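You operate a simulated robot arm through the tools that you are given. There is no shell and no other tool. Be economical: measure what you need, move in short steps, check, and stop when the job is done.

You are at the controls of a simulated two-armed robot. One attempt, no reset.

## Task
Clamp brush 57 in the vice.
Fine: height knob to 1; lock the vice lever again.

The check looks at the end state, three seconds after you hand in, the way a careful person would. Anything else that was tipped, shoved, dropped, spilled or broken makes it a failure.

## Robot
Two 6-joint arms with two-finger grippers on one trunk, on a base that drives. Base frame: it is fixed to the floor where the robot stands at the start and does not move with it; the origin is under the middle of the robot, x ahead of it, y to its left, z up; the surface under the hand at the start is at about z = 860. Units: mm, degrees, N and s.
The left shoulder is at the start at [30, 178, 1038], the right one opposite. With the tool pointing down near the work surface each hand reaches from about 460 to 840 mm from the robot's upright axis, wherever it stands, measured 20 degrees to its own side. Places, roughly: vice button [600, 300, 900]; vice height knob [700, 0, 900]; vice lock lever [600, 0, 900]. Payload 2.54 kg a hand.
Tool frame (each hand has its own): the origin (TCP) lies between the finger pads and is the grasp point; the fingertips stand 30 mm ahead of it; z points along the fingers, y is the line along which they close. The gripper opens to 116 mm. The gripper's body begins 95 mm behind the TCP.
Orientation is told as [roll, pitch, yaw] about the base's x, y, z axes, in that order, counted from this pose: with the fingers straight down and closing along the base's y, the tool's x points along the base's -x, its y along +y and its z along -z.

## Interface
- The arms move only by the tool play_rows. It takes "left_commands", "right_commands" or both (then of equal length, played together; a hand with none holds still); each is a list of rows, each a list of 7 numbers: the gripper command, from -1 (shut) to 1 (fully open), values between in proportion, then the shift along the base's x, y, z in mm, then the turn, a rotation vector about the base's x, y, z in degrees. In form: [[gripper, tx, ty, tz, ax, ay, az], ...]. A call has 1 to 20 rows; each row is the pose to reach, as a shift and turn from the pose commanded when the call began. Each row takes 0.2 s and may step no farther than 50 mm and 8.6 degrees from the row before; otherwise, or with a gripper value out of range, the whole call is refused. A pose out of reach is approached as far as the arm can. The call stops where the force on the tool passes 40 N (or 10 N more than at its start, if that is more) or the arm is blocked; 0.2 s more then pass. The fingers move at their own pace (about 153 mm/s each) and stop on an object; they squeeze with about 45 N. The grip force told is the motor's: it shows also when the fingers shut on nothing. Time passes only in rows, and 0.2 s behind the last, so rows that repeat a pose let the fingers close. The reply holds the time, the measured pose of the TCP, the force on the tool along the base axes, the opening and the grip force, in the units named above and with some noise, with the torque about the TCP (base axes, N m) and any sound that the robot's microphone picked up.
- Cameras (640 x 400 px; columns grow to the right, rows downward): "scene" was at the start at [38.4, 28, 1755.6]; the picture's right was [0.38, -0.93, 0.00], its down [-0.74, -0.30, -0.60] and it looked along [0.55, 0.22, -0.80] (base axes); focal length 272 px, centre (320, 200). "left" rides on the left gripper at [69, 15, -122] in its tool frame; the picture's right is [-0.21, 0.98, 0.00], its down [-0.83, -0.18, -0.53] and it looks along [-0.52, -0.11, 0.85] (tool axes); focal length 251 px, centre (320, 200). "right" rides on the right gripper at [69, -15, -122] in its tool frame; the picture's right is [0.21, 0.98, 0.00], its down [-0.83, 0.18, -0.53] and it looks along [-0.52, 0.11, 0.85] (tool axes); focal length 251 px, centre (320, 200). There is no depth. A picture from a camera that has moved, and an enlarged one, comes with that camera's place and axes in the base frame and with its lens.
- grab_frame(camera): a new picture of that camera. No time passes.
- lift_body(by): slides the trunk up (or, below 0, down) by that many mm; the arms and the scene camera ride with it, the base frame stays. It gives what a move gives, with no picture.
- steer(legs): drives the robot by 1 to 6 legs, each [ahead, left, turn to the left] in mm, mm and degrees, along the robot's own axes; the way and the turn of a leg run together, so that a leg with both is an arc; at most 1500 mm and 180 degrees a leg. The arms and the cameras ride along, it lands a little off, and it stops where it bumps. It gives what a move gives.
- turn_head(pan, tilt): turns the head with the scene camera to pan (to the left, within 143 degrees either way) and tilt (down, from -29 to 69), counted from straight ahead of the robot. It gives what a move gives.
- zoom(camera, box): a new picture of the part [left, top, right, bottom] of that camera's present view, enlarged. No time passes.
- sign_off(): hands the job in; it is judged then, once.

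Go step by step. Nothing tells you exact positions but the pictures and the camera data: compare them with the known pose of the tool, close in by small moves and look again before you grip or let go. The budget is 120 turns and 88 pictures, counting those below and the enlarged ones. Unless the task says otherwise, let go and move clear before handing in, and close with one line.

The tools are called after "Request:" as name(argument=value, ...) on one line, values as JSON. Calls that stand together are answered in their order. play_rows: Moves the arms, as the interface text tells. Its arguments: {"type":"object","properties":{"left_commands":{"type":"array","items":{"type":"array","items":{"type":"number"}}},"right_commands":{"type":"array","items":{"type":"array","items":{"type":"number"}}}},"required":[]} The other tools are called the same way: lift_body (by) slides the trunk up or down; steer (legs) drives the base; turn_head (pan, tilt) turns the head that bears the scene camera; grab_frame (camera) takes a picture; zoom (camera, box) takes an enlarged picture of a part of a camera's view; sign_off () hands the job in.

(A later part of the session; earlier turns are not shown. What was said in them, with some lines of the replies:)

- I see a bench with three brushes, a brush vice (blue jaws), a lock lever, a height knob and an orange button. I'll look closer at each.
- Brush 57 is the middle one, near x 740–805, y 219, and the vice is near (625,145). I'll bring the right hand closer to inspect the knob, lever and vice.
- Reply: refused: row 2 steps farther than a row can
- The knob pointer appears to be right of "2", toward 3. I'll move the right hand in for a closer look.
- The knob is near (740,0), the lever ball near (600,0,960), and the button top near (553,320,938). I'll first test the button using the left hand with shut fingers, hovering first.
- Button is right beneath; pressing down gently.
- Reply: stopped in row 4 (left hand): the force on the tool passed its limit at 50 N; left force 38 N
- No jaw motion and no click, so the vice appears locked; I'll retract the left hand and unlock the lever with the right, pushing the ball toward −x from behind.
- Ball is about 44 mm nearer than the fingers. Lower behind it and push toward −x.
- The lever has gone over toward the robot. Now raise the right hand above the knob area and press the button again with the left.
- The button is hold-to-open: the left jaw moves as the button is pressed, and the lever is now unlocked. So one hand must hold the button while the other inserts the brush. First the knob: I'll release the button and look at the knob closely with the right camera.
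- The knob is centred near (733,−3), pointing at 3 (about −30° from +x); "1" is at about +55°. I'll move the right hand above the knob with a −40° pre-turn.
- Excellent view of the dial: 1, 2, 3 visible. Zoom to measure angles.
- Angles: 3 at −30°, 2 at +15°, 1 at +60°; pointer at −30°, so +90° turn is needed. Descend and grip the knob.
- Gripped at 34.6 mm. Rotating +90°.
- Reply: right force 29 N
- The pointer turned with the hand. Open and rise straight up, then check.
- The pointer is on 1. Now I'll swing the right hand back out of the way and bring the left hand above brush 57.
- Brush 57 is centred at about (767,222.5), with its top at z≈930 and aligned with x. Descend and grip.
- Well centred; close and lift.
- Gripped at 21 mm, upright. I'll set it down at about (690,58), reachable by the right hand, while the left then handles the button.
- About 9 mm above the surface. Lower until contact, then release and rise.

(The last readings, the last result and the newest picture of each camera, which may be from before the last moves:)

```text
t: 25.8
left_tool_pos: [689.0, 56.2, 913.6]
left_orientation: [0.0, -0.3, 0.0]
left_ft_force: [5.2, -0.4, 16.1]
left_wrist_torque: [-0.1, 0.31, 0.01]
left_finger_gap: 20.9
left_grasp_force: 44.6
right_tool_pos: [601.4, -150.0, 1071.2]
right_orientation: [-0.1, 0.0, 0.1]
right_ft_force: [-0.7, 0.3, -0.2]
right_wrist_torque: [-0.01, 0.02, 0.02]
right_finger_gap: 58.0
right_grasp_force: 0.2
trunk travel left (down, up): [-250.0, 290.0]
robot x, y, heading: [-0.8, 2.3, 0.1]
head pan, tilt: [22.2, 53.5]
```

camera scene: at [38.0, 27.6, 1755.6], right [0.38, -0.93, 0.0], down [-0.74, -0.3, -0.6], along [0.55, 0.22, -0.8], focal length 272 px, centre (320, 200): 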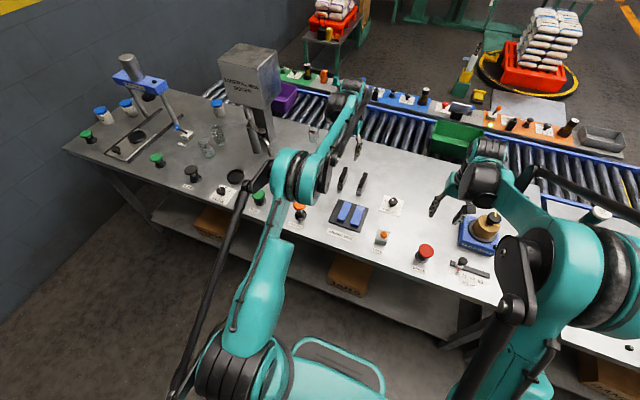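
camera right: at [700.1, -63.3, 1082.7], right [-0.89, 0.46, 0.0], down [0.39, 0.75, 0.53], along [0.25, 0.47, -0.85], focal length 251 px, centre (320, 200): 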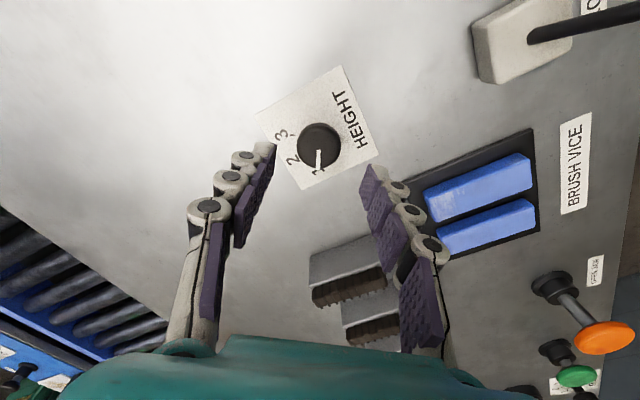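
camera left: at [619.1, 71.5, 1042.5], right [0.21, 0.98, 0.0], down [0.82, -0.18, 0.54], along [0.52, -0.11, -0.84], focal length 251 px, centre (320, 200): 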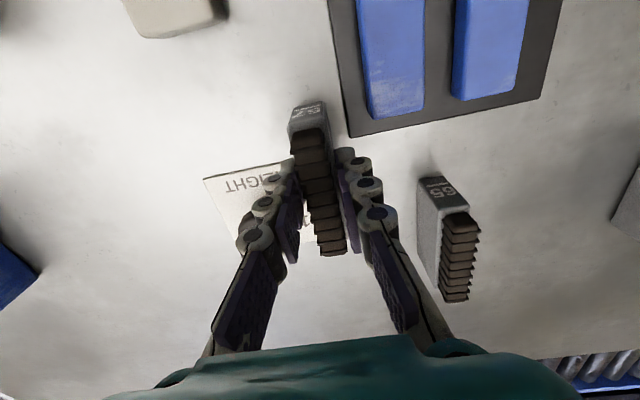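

Request:
play_rows(left_commands=[[-0.1, 0, 0, 0, 0, 0, 0], [-0.1, 0, 0, 0, 0, 0, 0], [-0.1, 0, 0, 40, 0, 0, 0], [-0.1, 0, 0, 90, 0, 0, 0], [-0.1, 0, 0, 130, 0, 0, 0], [-1, -20, 45, 130, 0, 0, 0], [-1, -40, 90, 130, 0, 0, 0], [-1, -60, 135, 130, 0, 0, 0], [-1, -80, 180, 130, 0, 0, 0], [-1, -105, 220, 120, 0, 0, 0], [-1, -137, 255, 105, 0, 0, 0], [-1, -137, 265, 105, 0, 0, 0], [-1, -137, 265, 105, 0, 0, 0]])

Request:
zoom(camera="scene", box=[270, 120, 430, 260])

Request:
grab_frame(camera="right")

```text
t: 28.6
left_tool_pos: [553.2, 322.2, 1018.8]
left_orientation: [0.0, -0.1, -0.1]
left_ft_force: [0.8, -0.3, -0.4]
left_wrist_torque: [-0.03, -0.02, 0.01]
left_finger_gap: 0.0
left_grasp_force: 28.6
right_tool_pos: [602.1, -150.3, 1072.5]
right_orientation: [0.0, 0.0, 0.0]
right_ft_force: [0.4, -0.7, 0.4]
right_wrist_torque: [-0.01, -0.01, 0.01]
right_finger_gap: 57.8
right_grasp_force: 0.1
trunk travel left (down, up): [-250.0, 290.0]
robot x, y, heading: [2.6, -0.0, 0.0]
head pan, tilt: [22.2, 53.5]
```

```text
2.86 times, centred on (350, 190) of scene
camera zoom: at [38.1, 28.3, 1755.6], right [0.38, -0.93, 0.0], down [-0.74, -0.3, -0.6], along [0.55, 0.22, -0.8], focal length 778 px, centre (234, 229)
```

zoom: 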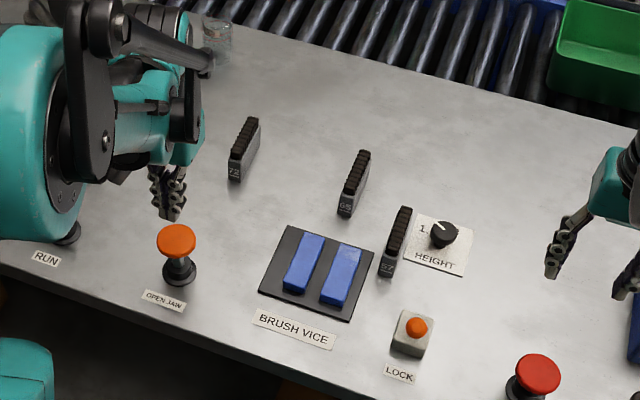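

```text
47 pictures are left
camera right: at [533.3, -165.3, 1192.7], right [-0.21, 0.98, 0.0], down [0.83, 0.18, 0.53], along [0.52, 0.11, -0.85], focal length 251 px, centre (320, 200)
```

right: 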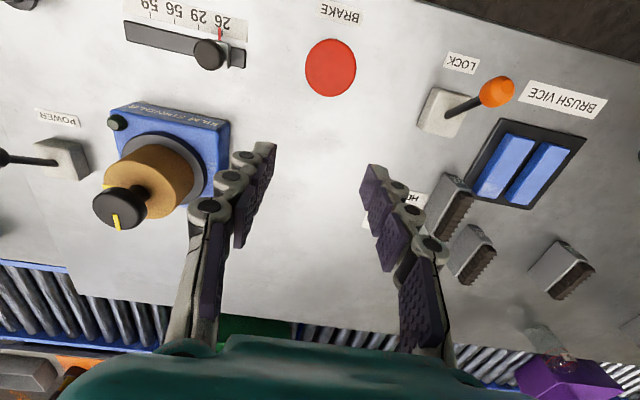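

Brush 57 stands at about (690,57). Bring the right hand over it.

Request:
play_rows(right_commands=[[0, 30, 40, 0, 0, 0, 0], [0, 55, 80, 0, 0, 0, 0], [0, 75, 120, -10, 0, 0, 0], [0, 87, 160, -20, 0, 0, 0], [0, 87, 200, -30, 0, 0, 0], [0, 87, 207, -50, 0, 0, 0], [0, 87, 207, -70, 0, 0, 0], [0, 87, 207, -70, 0, 0, 0]])

Request:
grab_frame(camera="right")

```text
t: 30.4
left_tool_pos: [552.4, 320.8, 1018.4]
left_orientation: [0.1, -0.2, -0.1]
left_ft_force: [-0.3, 0.0, -0.2]
left_wrist_torque: [0.02, -0.03, -0.01]
left_finger_gap: 0.1
left_grasp_force: 28.7
right_tool_pos: [689.2, 56.7, 1001.7]
right_orientation: [0.1, 0.0, 0.0]
right_ft_force: [-0.3, 0.3, 0.6]
right_wrist_torque: [0.02, 0.01, 0.02]
right_finger_gap: 58.0
right_grasp_force: 0.2
trunk travel left (down, up): [-250.0, 290.0]
robot x, y, heading: [-1.5, -1.6, 0.1]
head pan, tilt: [22.2, 53.5]
```

```text
46 pictures are left
camera right: at [621.4, 40.9, 1121.6], right [-0.21, 0.98, 0.0], down [0.83, 0.18, 0.53], along [0.52, 0.11, -0.85], focal length 251 px, centre (320, 200)
```

right: 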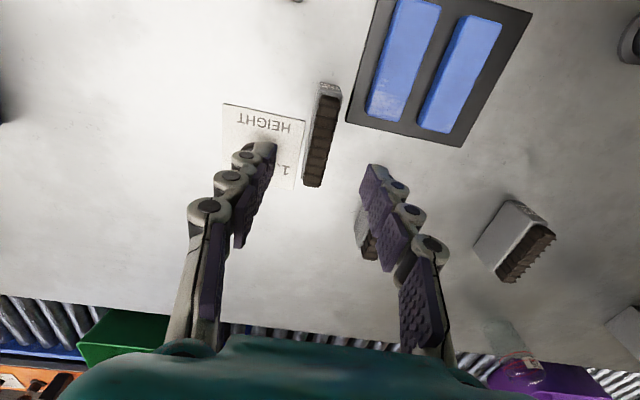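

Centred. Descend to z≈921 and grip, higher on the brush so the fingertips clear the jaws; lift.

Request:
play_rows(right_commands=[[0, 0, 0, -40, 0, 0, 0], [0, 0, 0, -70, 0, 0, 0], [0, 0, 0, -80, 0, 0, 0], [0, 0, 0, -80, 0, 0, 0], [-1, 0, 0, -80, 0, 0, 0], [-1, 0, 0, -80, 0, 0, 0], [-1, 0, 0, -80, 0, 0, 0], [-1, 0, 0, -40, 0, 0, 0], [-1, 0, 0, -10, 0, 0, 0], [-1, 0, 0, -10, 0, 0, 0]])

Request:
grab_frame(camera="right")

```text
t: 32.6
left_tool_pos: [553.8, 322.1, 1018.7]
left_orientation: [0.1, -0.2, 0.0]
left_ft_force: [0.3, -0.4, -0.2]
left_wrist_torque: [0.01, -0.03, -0.03]
left_finger_gap: 0.2
left_grasp_force: 28.7
right_tool_pos: [689.4, 53.8, 991.9]
right_orientation: [0.0, 0.0, 0.0]
right_ft_force: [-0.6, 0.7, -0.6]
right_wrist_torque: [-0.03, 0.04, 0.02]
right_finger_gap: 20.8
right_grasp_force: 45.1
trunk travel left (down, up): [-250.0, 290.0]
robot x, y, heading: [-1.2, -3.2, 0.1]
head pan, tilt: [22.2, 53.5]
```

```text
45 pictures are left
camera right: at [620.9, 40.4, 1112.0], right [-0.21, 0.98, 0.0], down [0.83, 0.18, 0.53], along [0.52, 0.11, -0.85], focal length 251 px, centre (320, 200)
```

right: 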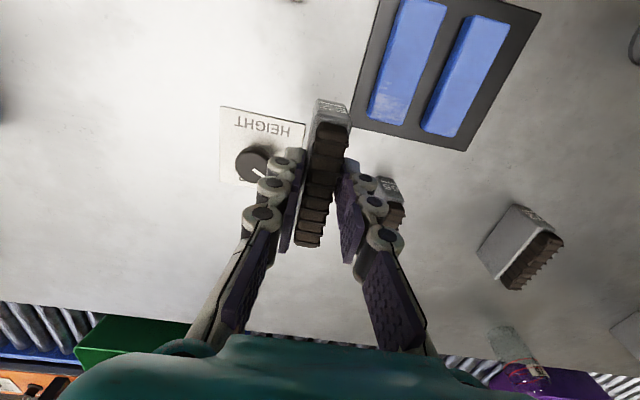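

Brush held upright. Now the left presses the button fully while the right carries the brush above the jaws.

Request:
play_rows(left_commands=[[-1, -2, 0, -35, 0, 0, 0], [-1, -2, 0, -48, 0, 0, 0], [-1, -2, 0, -58, 0, 0, 0], [-1, -2, 0, -66, 0, 0, 0], [-1, -2, 0, -73, 0, 0, 0], [-1, -2, 0, -80, 0, 0, 0], [-1, -2, 0, -85, 0, 0, 0], [-1, -2, 0, -88, 0, 0, 0]], right_commands=[[-1, -15, 20, 10, 0, 0, 0], [-1, -30, 45, 10, 0, 0, 0], [-1, -50, 70, 10, 0, 0, 0], [-1, -69, 89, 10, 0, 0, 0], [-1, -69, 89, 10, 0, 0, 0], [-1, -69, 89, 10, 0, 0, 0], [-1, -69, 89, 10, 0, 0, 0], [-1, -69, 89, 10, 0, 0, 0]])

Request:
grab_frame(camera="right")

Request:
zoom(camera="scene", box=[300, 160, 400, 240])

```text
t: 34.4
left_tool_pos: [549.8, 321.8, 930.0]
left_orientation: [0.1, -0.2, 0.0]
left_ft_force: [3.1, 1.7, 11.0]
left_wrist_torque: [0.03, -0.03, 0.05]
left_finger_gap: 5.8
left_grasp_force: 28.7
right_tool_pos: [619.7, 145.3, 1001.1]
right_orientation: [0.1, 0.1, 0.0]
right_ft_force: [-1.2, 0.5, -2.3]
right_wrist_torque: [0.04, -0.02, -0.02]
right_finger_gap: 20.8
right_grasp_force: 44.7
trunk travel left (down, up): [-250.0, 290.0]
robot x, y, heading: [-2.4, 1.3, -0.2]
head pan, tilt: [22.2, 53.5]
heard: click
```

```text
44 pictures are left
camera right: at [551.4, 129.7, 1121.9], right [-0.21, 0.98, 0.0], down [0.83, 0.18, 0.53], along [0.52, 0.11, -0.85], focal length 251 px, centre (320, 200)
```

right: 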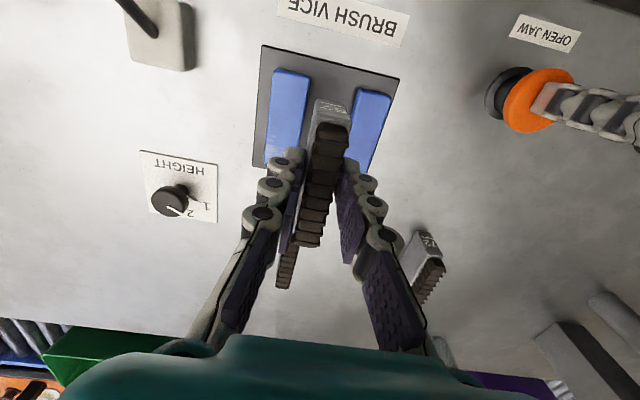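

```text
5.00 times, centred on (350, 200) of scene
camera zoom: at [38.1, 27.7, 1755.7], right [0.38, -0.93, 0.0], down [-0.74, -0.3, -0.6], along [0.55, 0.23, -0.8], focal length 1362 px, centre (170, 200)
```

zoom: 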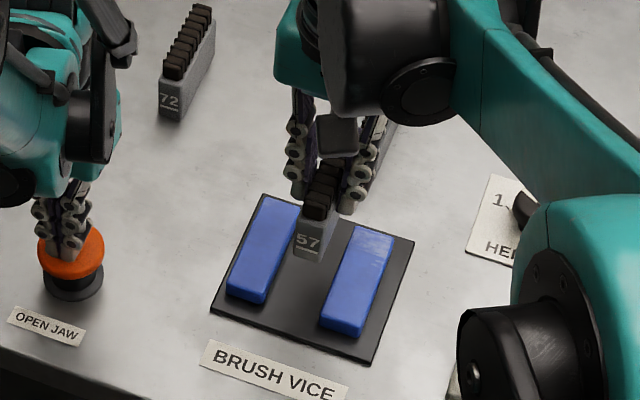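

The button clicked at full press and the jaw gap is about y 126–169, with the brush centred over it. Lower partway and check.

Request:
play_rows(right_commands=[[-1, 0, -1, -25, 0, 0, 0], [-1, 0, -2, -45, 0, 0, 0], [-1, 0, -2, -50, 0, 0, 0], [-1, 0, -2, -50, 0, 0, 0]])

Request:
grab_frame(camera="right")

Request:
zoom(camera="scene", box=[320, 180, 380, 230])

```text
t: 35.4
left_tool_pos: [550.4, 322.3, 929.8]
left_orientation: [0.1, -0.2, 0.0]
left_ft_force: [2.7, 1.4, 10.7]
left_wrist_torque: [0.05, -0.01, 0.01]
left_finger_gap: 6.1
left_grasp_force: 29.0
right_tool_pos: [619.6, 143.4, 951.5]
right_orientation: [0.0, -0.1, -0.1]
right_ft_force: [0.0, -0.4, -0.6]
right_wrist_torque: [0.0, 0.04, 0.0]
right_finger_gap: 20.9
right_grasp_force: 44.7
trunk travel left (down, up): [-250.0, 290.0]
robot x, y, heading: [1.9, -0.8, -0.2]
head pan, tilt: [22.2, 53.5]
```

```text
42 pictures are left
camera right: at [551.1, 127.5, 1072.3], right [-0.21, 0.98, 0.0], down [0.83, 0.18, 0.53], along [0.52, 0.11, -0.85], focal length 251 px, centre (320, 200)
```

right: 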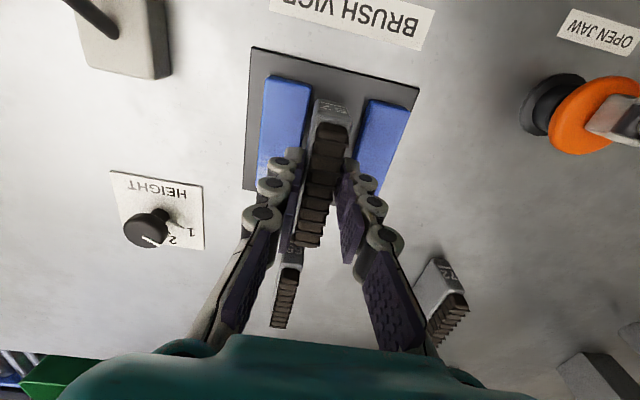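

```text
8.00 times, centred on (350, 205) of scene
camera zoom: at [37.9, 27.7, 1755.7], right [0.38, -0.93, 0.0], down [-0.74, -0.3, -0.6], along [0.55, 0.23, -0.8], focal length 2178 px, centre (80, 160)
```

zoom: 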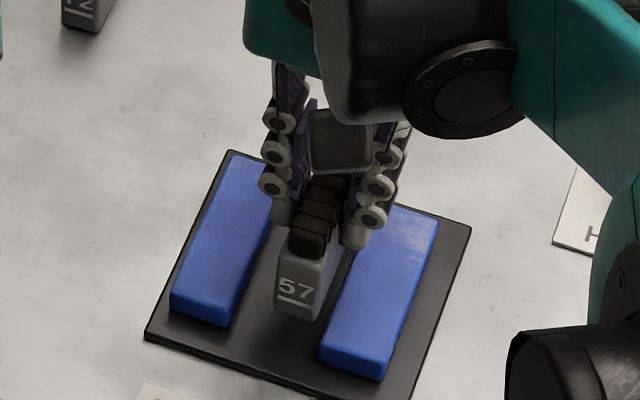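

Aligned between the jaws. Lower in small steps to the vice floor.

Request:
play_rows(right_commands=[[-1, 0, 0, -8, 0, 0, 0], [-1, 0, 0, -14, 0, 0, 0], [-1, 0, 0, -18, 0, 0, 0], [-1, 0, 0, -21, 0, 0, 0], [-1, 0, 0, -21, 0, 0, 0]])

Request:
zoom(camera="scene", box=[320, 180, 380, 230])

```text
t: 36.6
left_tool_pos: [550.6, 321.6, 928.9]
left_orientation: [0.2, -0.1, 0.0]
left_ft_force: [1.4, 0.2, 10.5]
left_wrist_torque: [0.05, 0.01, 0.0]
left_finger_gap: 5.8
left_grasp_force: 29.3
right_tool_pos: [620.8, 142.0, 930.2]
right_orientation: [0.0, 0.0, -0.1]
right_ft_force: [0.4, 0.0, -2.3]
right_wrist_torque: [-0.01, 0.01, 0.02]
right_finger_gap: 21.1
right_grasp_force: 44.5
trunk travel left (down, up): [-250.0, 290.0]
robot x, y, heading: [0.9, 2.4, 0.2]
head pan, tilt: [22.2, 53.5]
```

```text
8.00 times, centred on (350, 205) of scene
camera zoom: at [37.8, 27.6, 1755.7], right [0.38, -0.93, 0.0], down [-0.74, -0.3, -0.6], along [0.55, 0.23, -0.8], focal length 2178 px, centre (80, 160)
```

zoom: 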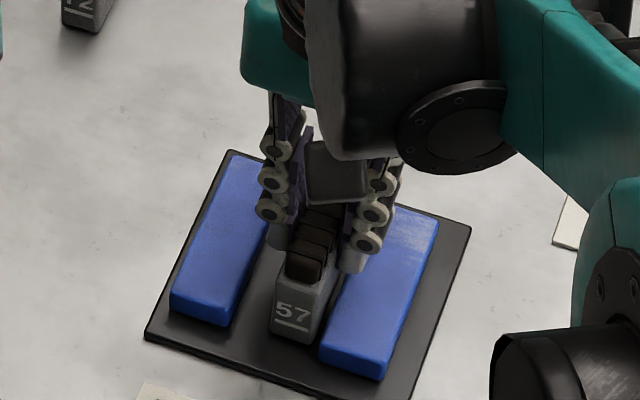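

Request:
play_rows(right_commands=[[-1, 0, 0, -2, 0, 0, 0], [-1, 0, 0, -4, 0, 0, 0], [-1, 0, 0, -5, 0, 0, 0], [-1, 0, 0, -5, 0, 0, 0]])

```text
t: 37.6
left_tool_pos: [550.3, 320.7, 930.4]
left_orientation: [0.0, -0.3, 0.0]
left_ft_force: [5.1, 1.0, 10.5]
left_wrist_torque: [0.03, -0.06, 0.0]
left_finger_gap: 6.2
left_grasp_force: 28.3
right_tool_pos: [620.6, 144.0, 927.8]
right_orientation: [0.0, -0.1, 0.0]
right_ft_force: [6.1, 1.0, 25.1]
right_wrist_torque: [0.05, 0.43, -0.03]
right_finger_gap: 21.0
right_grasp_force: 44.4
trunk travel left (down, up): [-250.0, 290.0]
robot x, y, heading: [-1.9, 1.1, 0.1]
head pan, tilt: [22.2, 53.5]
```

On the floor. Ease up slightly and slide toward the fixed jaw before closing.

Request:
play_rows(right_commands=[[-1, 0, 0, 2, 0, 0, 0], [-1, 0, -2, 2, 0, 0, 0], [-1, 0, -4, 2, 0, 0, 0], [-1, 0, -5, 2, 0, 0, 0], [-1, 0, -6, 2, 0, 0, 0], [-1, 0, -6, 2, 0, 0, 0]])

Request:
zoom(camera="scene", box=[320, 180, 380, 230])

```text
t: 39.0
left_tool_pos: [549.3, 321.5, 929.9]
left_orientation: [0.1, -0.3, -0.1]
left_ft_force: [-2.4, -5.5, 11.5]
left_wrist_torque: [-0.11, 0.05, 0.01]
left_finger_gap: 6.1
left_grasp_force: 28.8
right_tool_pos: [619.2, 139.3, 927.0]
right_orientation: [0.2, 0.0, 0.0]
right_ft_force: [1.6, 13.8, -3.4]
right_wrist_torque: [0.67, -0.11, -0.07]
right_finger_gap: 20.7
right_grasp_force: 44.8
trunk travel left (down, up): [-250.0, 290.0]
robot x, y, heading: [-0.9, -1.9, 0.1]
head pan, tilt: [22.2, 53.5]
```

```text
8.00 times, centred on (350, 205) of scene
camera zoom: at [37.9, 28.9, 1755.6], right [0.38, -0.93, 0.0], down [-0.74, -0.3, -0.6], along [0.55, 0.22, -0.8], focal length 2178 px, centre (80, 160)
```

zoom: 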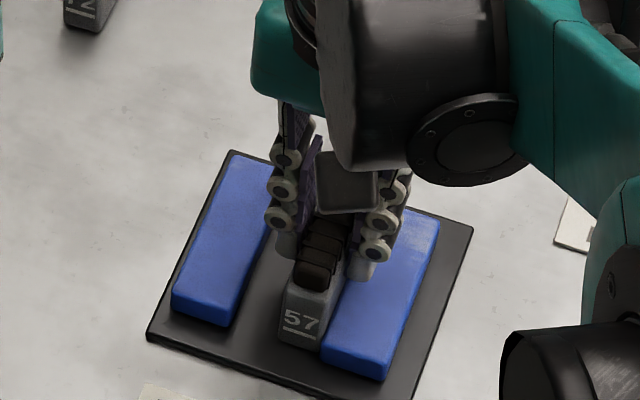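

Brush touches the fixed jaw. Ease off slightly, set it down, and release the button gradually so the jaw closes.

Request:
play_rows(left_commands=[[-1, 0, 0, 0, 0, 0, 0], [-1, 0, 0, 4, 0, 0, 0], [-1, 0, 0, 8, 0, 0, 0], [-1, 0, 0, 13, 0, 0, 0], [-1, 0, 0, 18, 0, 0, 0], [-1, 0, 0, 24, 0, 0, 0], [-1, 0, 0, 30, 0, 0, 0], [-1, 0, 0, 40, 0, 0, 0], [-1, 0, 0, 60, 0, 0, 0], [-1, 0, 0, 85, 0, 0, 0], [-1, 0, 0, 85, 0, 0, 0]], right_commands=[[-1, 0, 1, -1, 0, 0, 0], [-1, 0, 1, -1, 0, 0, 0], [-1, 0, 1, -1, 0, 0, 0], [-1, 0, 1, -1, 0, 0, 0], [-1, 0, 1, -1, 0, 0, 0], [-1, 0, 1, -1, 0, 0, 0], [-1, 0, 1, -1, 0, 0, 0], [-1, 0, 1, -1, 0, 0, 0], [-1, 0, 1, -1, 0, 0, 0], [-1, 0, 1, -1, 0, 0, 0], [-1, 0, 1, -1, 0, 0, 0]])

Request:
zoom(camera="scene", box=[320, 180, 380, 230])

```text
t: 41.4
left_tool_pos: [549.6, 323.1, 1013.6]
left_orientation: [0.0, -0.2, 0.0]
left_ft_force: [-1.0, -0.1, -0.9]
left_wrist_torque: [-0.01, -0.03, 0.02]
left_finger_gap: 0.0
left_grasp_force: 28.9
right_tool_pos: [619.7, 139.2, 927.1]
right_orientation: [-0.1, 0.0, 0.1]
right_ft_force: [0.7, 13.3, 15.7]
right_wrist_torque: [0.32, 0.01, 0.0]
right_finger_gap: 20.9
right_grasp_force: 45.3
trunk travel left (down, up): [-250.0, 290.0]
robot x, y, heading: [-0.4, -2.3, 0.1]
head pan, tilt: [22.2, 53.5]
```

```text
8.00 times, centred on (350, 205) of scene
camera zoom: at [36.9, 29.7, 1755.7], right [0.38, -0.93, 0.0], down [-0.74, -0.3, -0.6], along [0.55, 0.22, -0.8], focal length 2178 px, centre (80, 160)
```

zoom: 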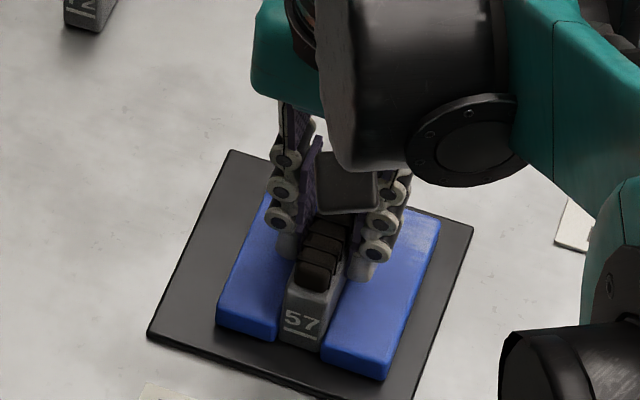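

The jaw has closed on the brush. Open the right fingers and rise straight up.

Request:
play_rows(right_commands=[[-0.2, 0, 0, 1, 0, 0, 0], [-0.2, 0, 0, 1, 0, 0, 0], [-0.2, 0, 0, 30, 0, 0, 0], [-0.2, 0, 0, 75, 0, 0, 0], [-0.2, 0, 0, 120, 0, 0, 0], [-0.2, 0, -40, 140, 0, 0, 0], [-1, -20, -85, 150, 0, 0, 0], [-1, -50, -120, 150, 0, 0, 0], [-1, -85, -140, 150, 0, 0, 0], [-1, -115, -145, 150, 0, 0, 0], [-1, -140, -145, 150, 0, 0, 0], [-1, -140, -145, 150, 0, 0, 0]])

Request:
zoom(camera="scene", box=[300, 160, 430, 260])

Request:
grab_frame(camera="right")

```text
refused: row 7 steps farther than a row can; nothing moved
```

```text
4.00 times, centred on (365, 210) of scene
camera zoom: at [36.9, 29.7, 1755.7], right [0.38, -0.93, 0.0], down [-0.74, -0.3, -0.6], along [0.55, 0.22, -0.8], focal length 1089 px, centre (140, 160)
```

zoom: 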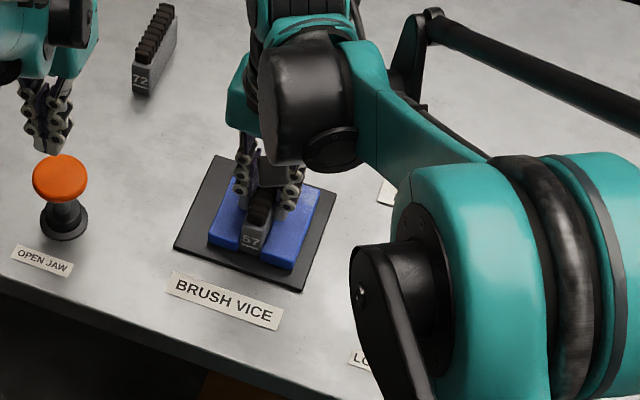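

```text
36 pictures are left
camera right: at [550.5, 123.7, 1047.9], right [-0.21, 0.98, 0.0], down [0.83, 0.18, 0.53], along [0.52, 0.11, -0.85], focal length 251 px, centre (320, 200)
```

right: 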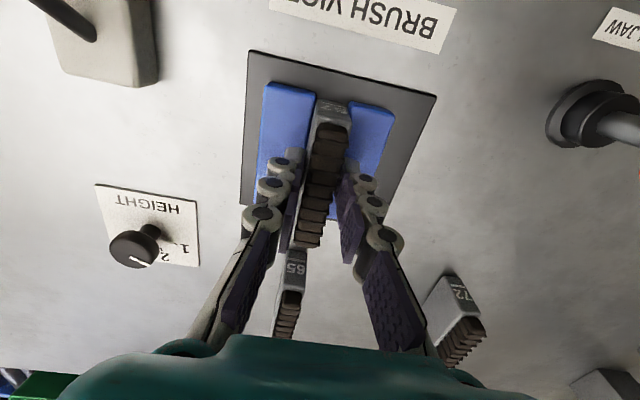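

One step was too large; redo it with smaller ones.

Request:
play_rows(right_commands=[[-0.2, 0, 0, 1, 0, 0, 0], [-0.2, 0, 0, 1, 0, 0, 0], [-0.2, 0, 0, 30, 0, 0, 0], [-0.2, 0, 0, 75, 0, 0, 0], [-0.2, 0, 0, 115, 0, 0, 0], [-0.2, 0, -35, 130, 0, 0, 0], [-1, -15, -75, 135, 0, 0, 0], [-1, -40, -110, 135, 0, 0, 0], [-1, -75, -135, 135, 0, 0, 0], [-1, -105, -143, 135, 0, 0, 0], [-1, -120, -143, 135, 0, 0, 0], [-1, -120, -143, 135, 0, 0, 0]])

Request:
zoom(camera="scene", box=[300, 160, 430, 260])

Request:
grab_frame(camera="right")

```text
t: 44.0
left_tool_pos: [551.4, 321.4, 1014.4]
left_orientation: [0.1, -0.2, 0.0]
left_ft_force: [0.3, 0.1, 0.1]
left_wrist_torque: [0.0, 0.04, -0.01]
left_finger_gap: 0.2
left_grasp_force: 28.4
right_tool_pos: [500.2, -5.7, 1062.2]
right_orientation: [0.1, 0.0, 0.0]
right_ft_force: [0.3, -0.2, -0.3]
right_wrist_torque: [0.02, -0.04, 0.0]
right_finger_gap: 0.0
right_grasp_force: 29.0
trunk travel left (down, up): [-250.0, 290.0]
robot x, y, heading: [-0.3, 4.5, 0.1]
head pan, tilt: [22.2, 53.5]
```

```text
4.00 times, centred on (365, 210) of scene
camera zoom: at [38.9, 28.1, 1755.6], right [0.38, -0.93, 0.0], down [-0.74, -0.3, -0.59], along [0.55, 0.22, -0.8], focal length 1089 px, centre (140, 160)
```

zoom: 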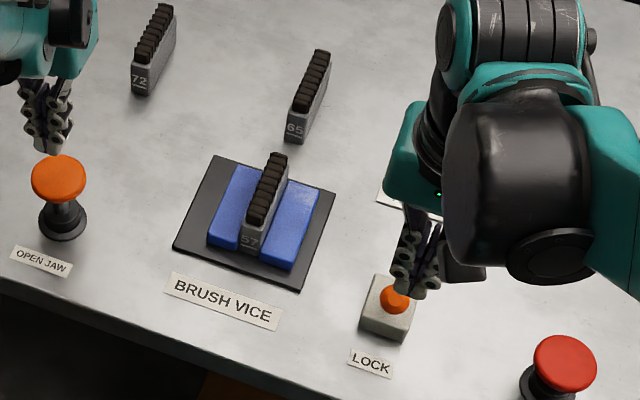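

```text
34 pictures are left
camera right: at [431.2, -20.6, 1182.9], right [-0.21, 0.98, 0.0], down [0.83, 0.18, 0.53], along [0.52, 0.11, -0.85], focal length 251 px, centre (320, 200)
```

right: 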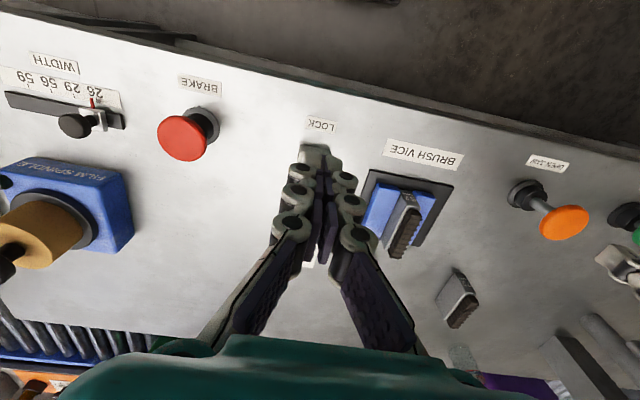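

The brush sits clamped between the jaws. The lever ball is at about (535,0,954); I'll lower the shut fingers on its near side and push it back toward +x to lock.

Request:
play_rows(right_commands=[[-1, -2, 5, -45, 0, 0, 0], [-1, -2, 5, -80, 0, 0, 0], [-1, -2, 5, -97, 0, 0, 0], [-1, 8, 5, -97, 0, 0, 0], [-1, 16, 5, -97, 0, 0, 0], [-1, 24, 5, -97, 0, 0, 0], [-1, 32, 5, -97, 0, 0, 0], [-1, 40, 5, -97, 0, 0, 0], [-1, 48, 5, -97, 0, 0, 0], [-1, 56, 5, -97, 0, 0, 0], [-1, 64, 5, -97, 0, 0, 0], [-1, 72, 5, -97, 0, 0, 0], [-1, 78, 5, -97, 0, 0, 0], [-1, 82, 5, -97, 0, 0, 0]])

Request:
grab_frame(camera="right")

Request:
zoom(camera="scene", box=[300, 160, 430, 260])

```text
t: 47.0
left_tool_pos: [551.1, 321.1, 1013.4]
left_orientation: [0.0, -0.3, 0.0]
left_ft_force: [-0.3, -0.1, -0.1]
left_wrist_torque: [-0.03, -0.02, 0.02]
left_finger_gap: 0.1
left_grasp_force: 28.7
right_tool_pos: [582.7, 0.6, 964.6]
right_orientation: [-0.1, 0.0, 0.0]
right_ft_force: [-0.4, 0.5, 0.5]
right_wrist_torque: [0.02, 0.04, -0.03]
right_finger_gap: 0.0
right_grasp_force: 28.4
trunk travel left (down, up): [-250.0, 290.0]
robot x, y, heading: [-1.6, 5.2, -0.2]
head pan, tilt: [22.2, 53.5]
```

```text
33 pictures are left
camera right: at [513.7, -15.1, 1084.9], right [-0.21, 0.98, 0.0], down [0.83, 0.18, 0.53], along [0.52, 0.11, -0.85], focal length 251 px, centre (320, 200)
```

right: 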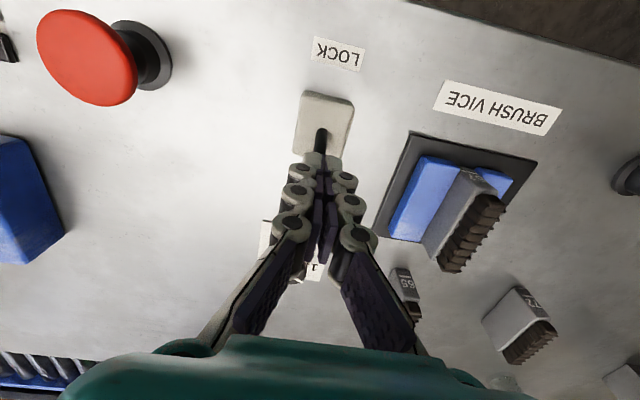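

```text
4.00 times, centred on (365, 210) of scene
camera zoom: at [38.8, 28.1, 1755.6], right [0.38, -0.93, 0.0], down [-0.74, -0.3, -0.59], along [0.55, 0.22, -0.8], focal length 1089 px, centre (140, 160)
```

zoom: 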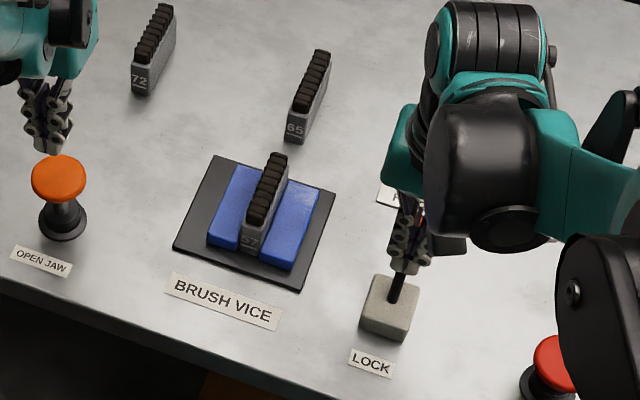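

The lever went over. Back off, raise and clear both hands, then verify lever, knob and vice.

Request:
play_rows(left_commands=[[-1, 0, 0, 30, 0, 0, 0], [-1, 0, 30, 60, 0, 0, 0], [-1, 0, 60, 90, 0, 0, 0], [-1, -20, 80, 130, 0, 0, 0], [-1, -20, 80, 130, 0, 0, 0], [-1, -20, 80, 130, 0, 0, 0]], right_commands=[[-1, -20, 0, 0, 0, 0, 0], [-1, -30, 0, 40, 0, 0, 0], [-1, -30, -20, 85, 0, 0, 0], [-1, -30, -60, 110, 0, 0, 0], [-1, -30, -100, 130, 0, 0, 0], [0, -30, -140, 140, 0, 0, 0]])

Request:
zoom(camera="scene", box=[300, 160, 430, 260])

Request:
grab_frame(camera="right")

Request:
zoom(camera="scene", box=[365, 180, 425, 255])

```text
t: 48.4
left_tool_pos: [530.9, 402.1, 1146.0]
left_orientation: [0.2, -0.1, 0.0]
left_ft_force: [-0.1, -0.8, 0.0]
left_wrist_torque: [0.03, -0.01, 0.0]
left_finger_gap: 0.2
left_grasp_force: 28.9
right_tool_pos: [552.3, -141.8, 1103.1]
right_orientation: [0.1, 0.1, 0.0]
right_ft_force: [-0.5, -0.5, -0.1]
right_wrist_torque: [0.03, -0.04, 0.01]
right_finger_gap: 57.9
right_grasp_force: 0.1
trunk travel left (down, up): [-250.0, 290.0]
robot x, y, heading: [2.5, 0.1, -0.2]
head pan, tilt: [22.2, 53.5]
```

```text
4.00 times, centred on (365, 210) of scene
camera zoom: at [37.5, 26.5, 1755.6], right [0.38, -0.93, 0.0], down [-0.74, -0.3, -0.6], along [0.55, 0.23, -0.8], focal length 1089 px, centre (140, 160)
```

zoom: 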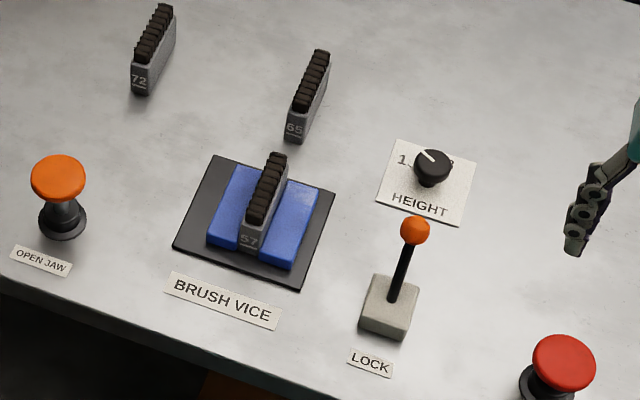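

```text
30 pictures are left
camera right: at [483.5, -156.8, 1224.6], right [-0.22, 0.98, 0.0], down [0.83, 0.18, 0.53], along [0.52, 0.12, -0.85], focal length 251 px, centre (320, 200)
```

right: 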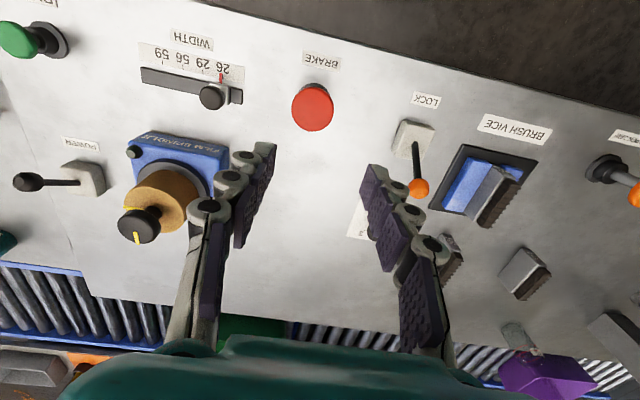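

```text
5.33 times, centred on (395, 218) of scene
camera zoom: at [37.5, 26.5, 1755.6], right [0.38, -0.93, 0.0], down [-0.74, -0.3, -0.6], along [0.55, 0.23, -0.8], focal length 1452 px, centre (-80, 107)
```

zoom: 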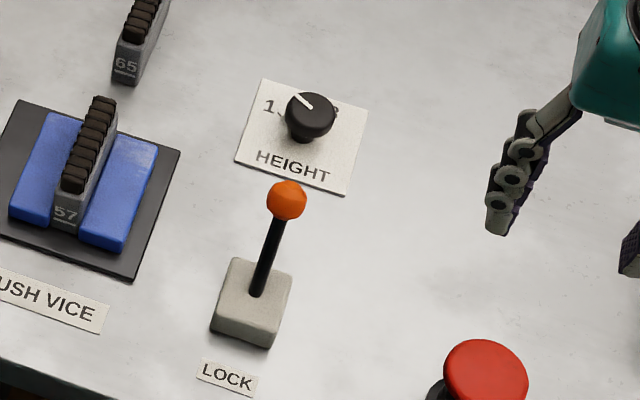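

Brush 57 is clamped between the jaws, the lever is back in its original locked position, and the knob points at 1 (measured at about 61°, with the mark at 60°). Nothing else is displaced and both hands are clear, so I'm handing in.

Request:
sign_off()

```text
The job is handed in.
```

Brush 57 is clamped in the vice, the height knob is at 1, and the lever is locked again.
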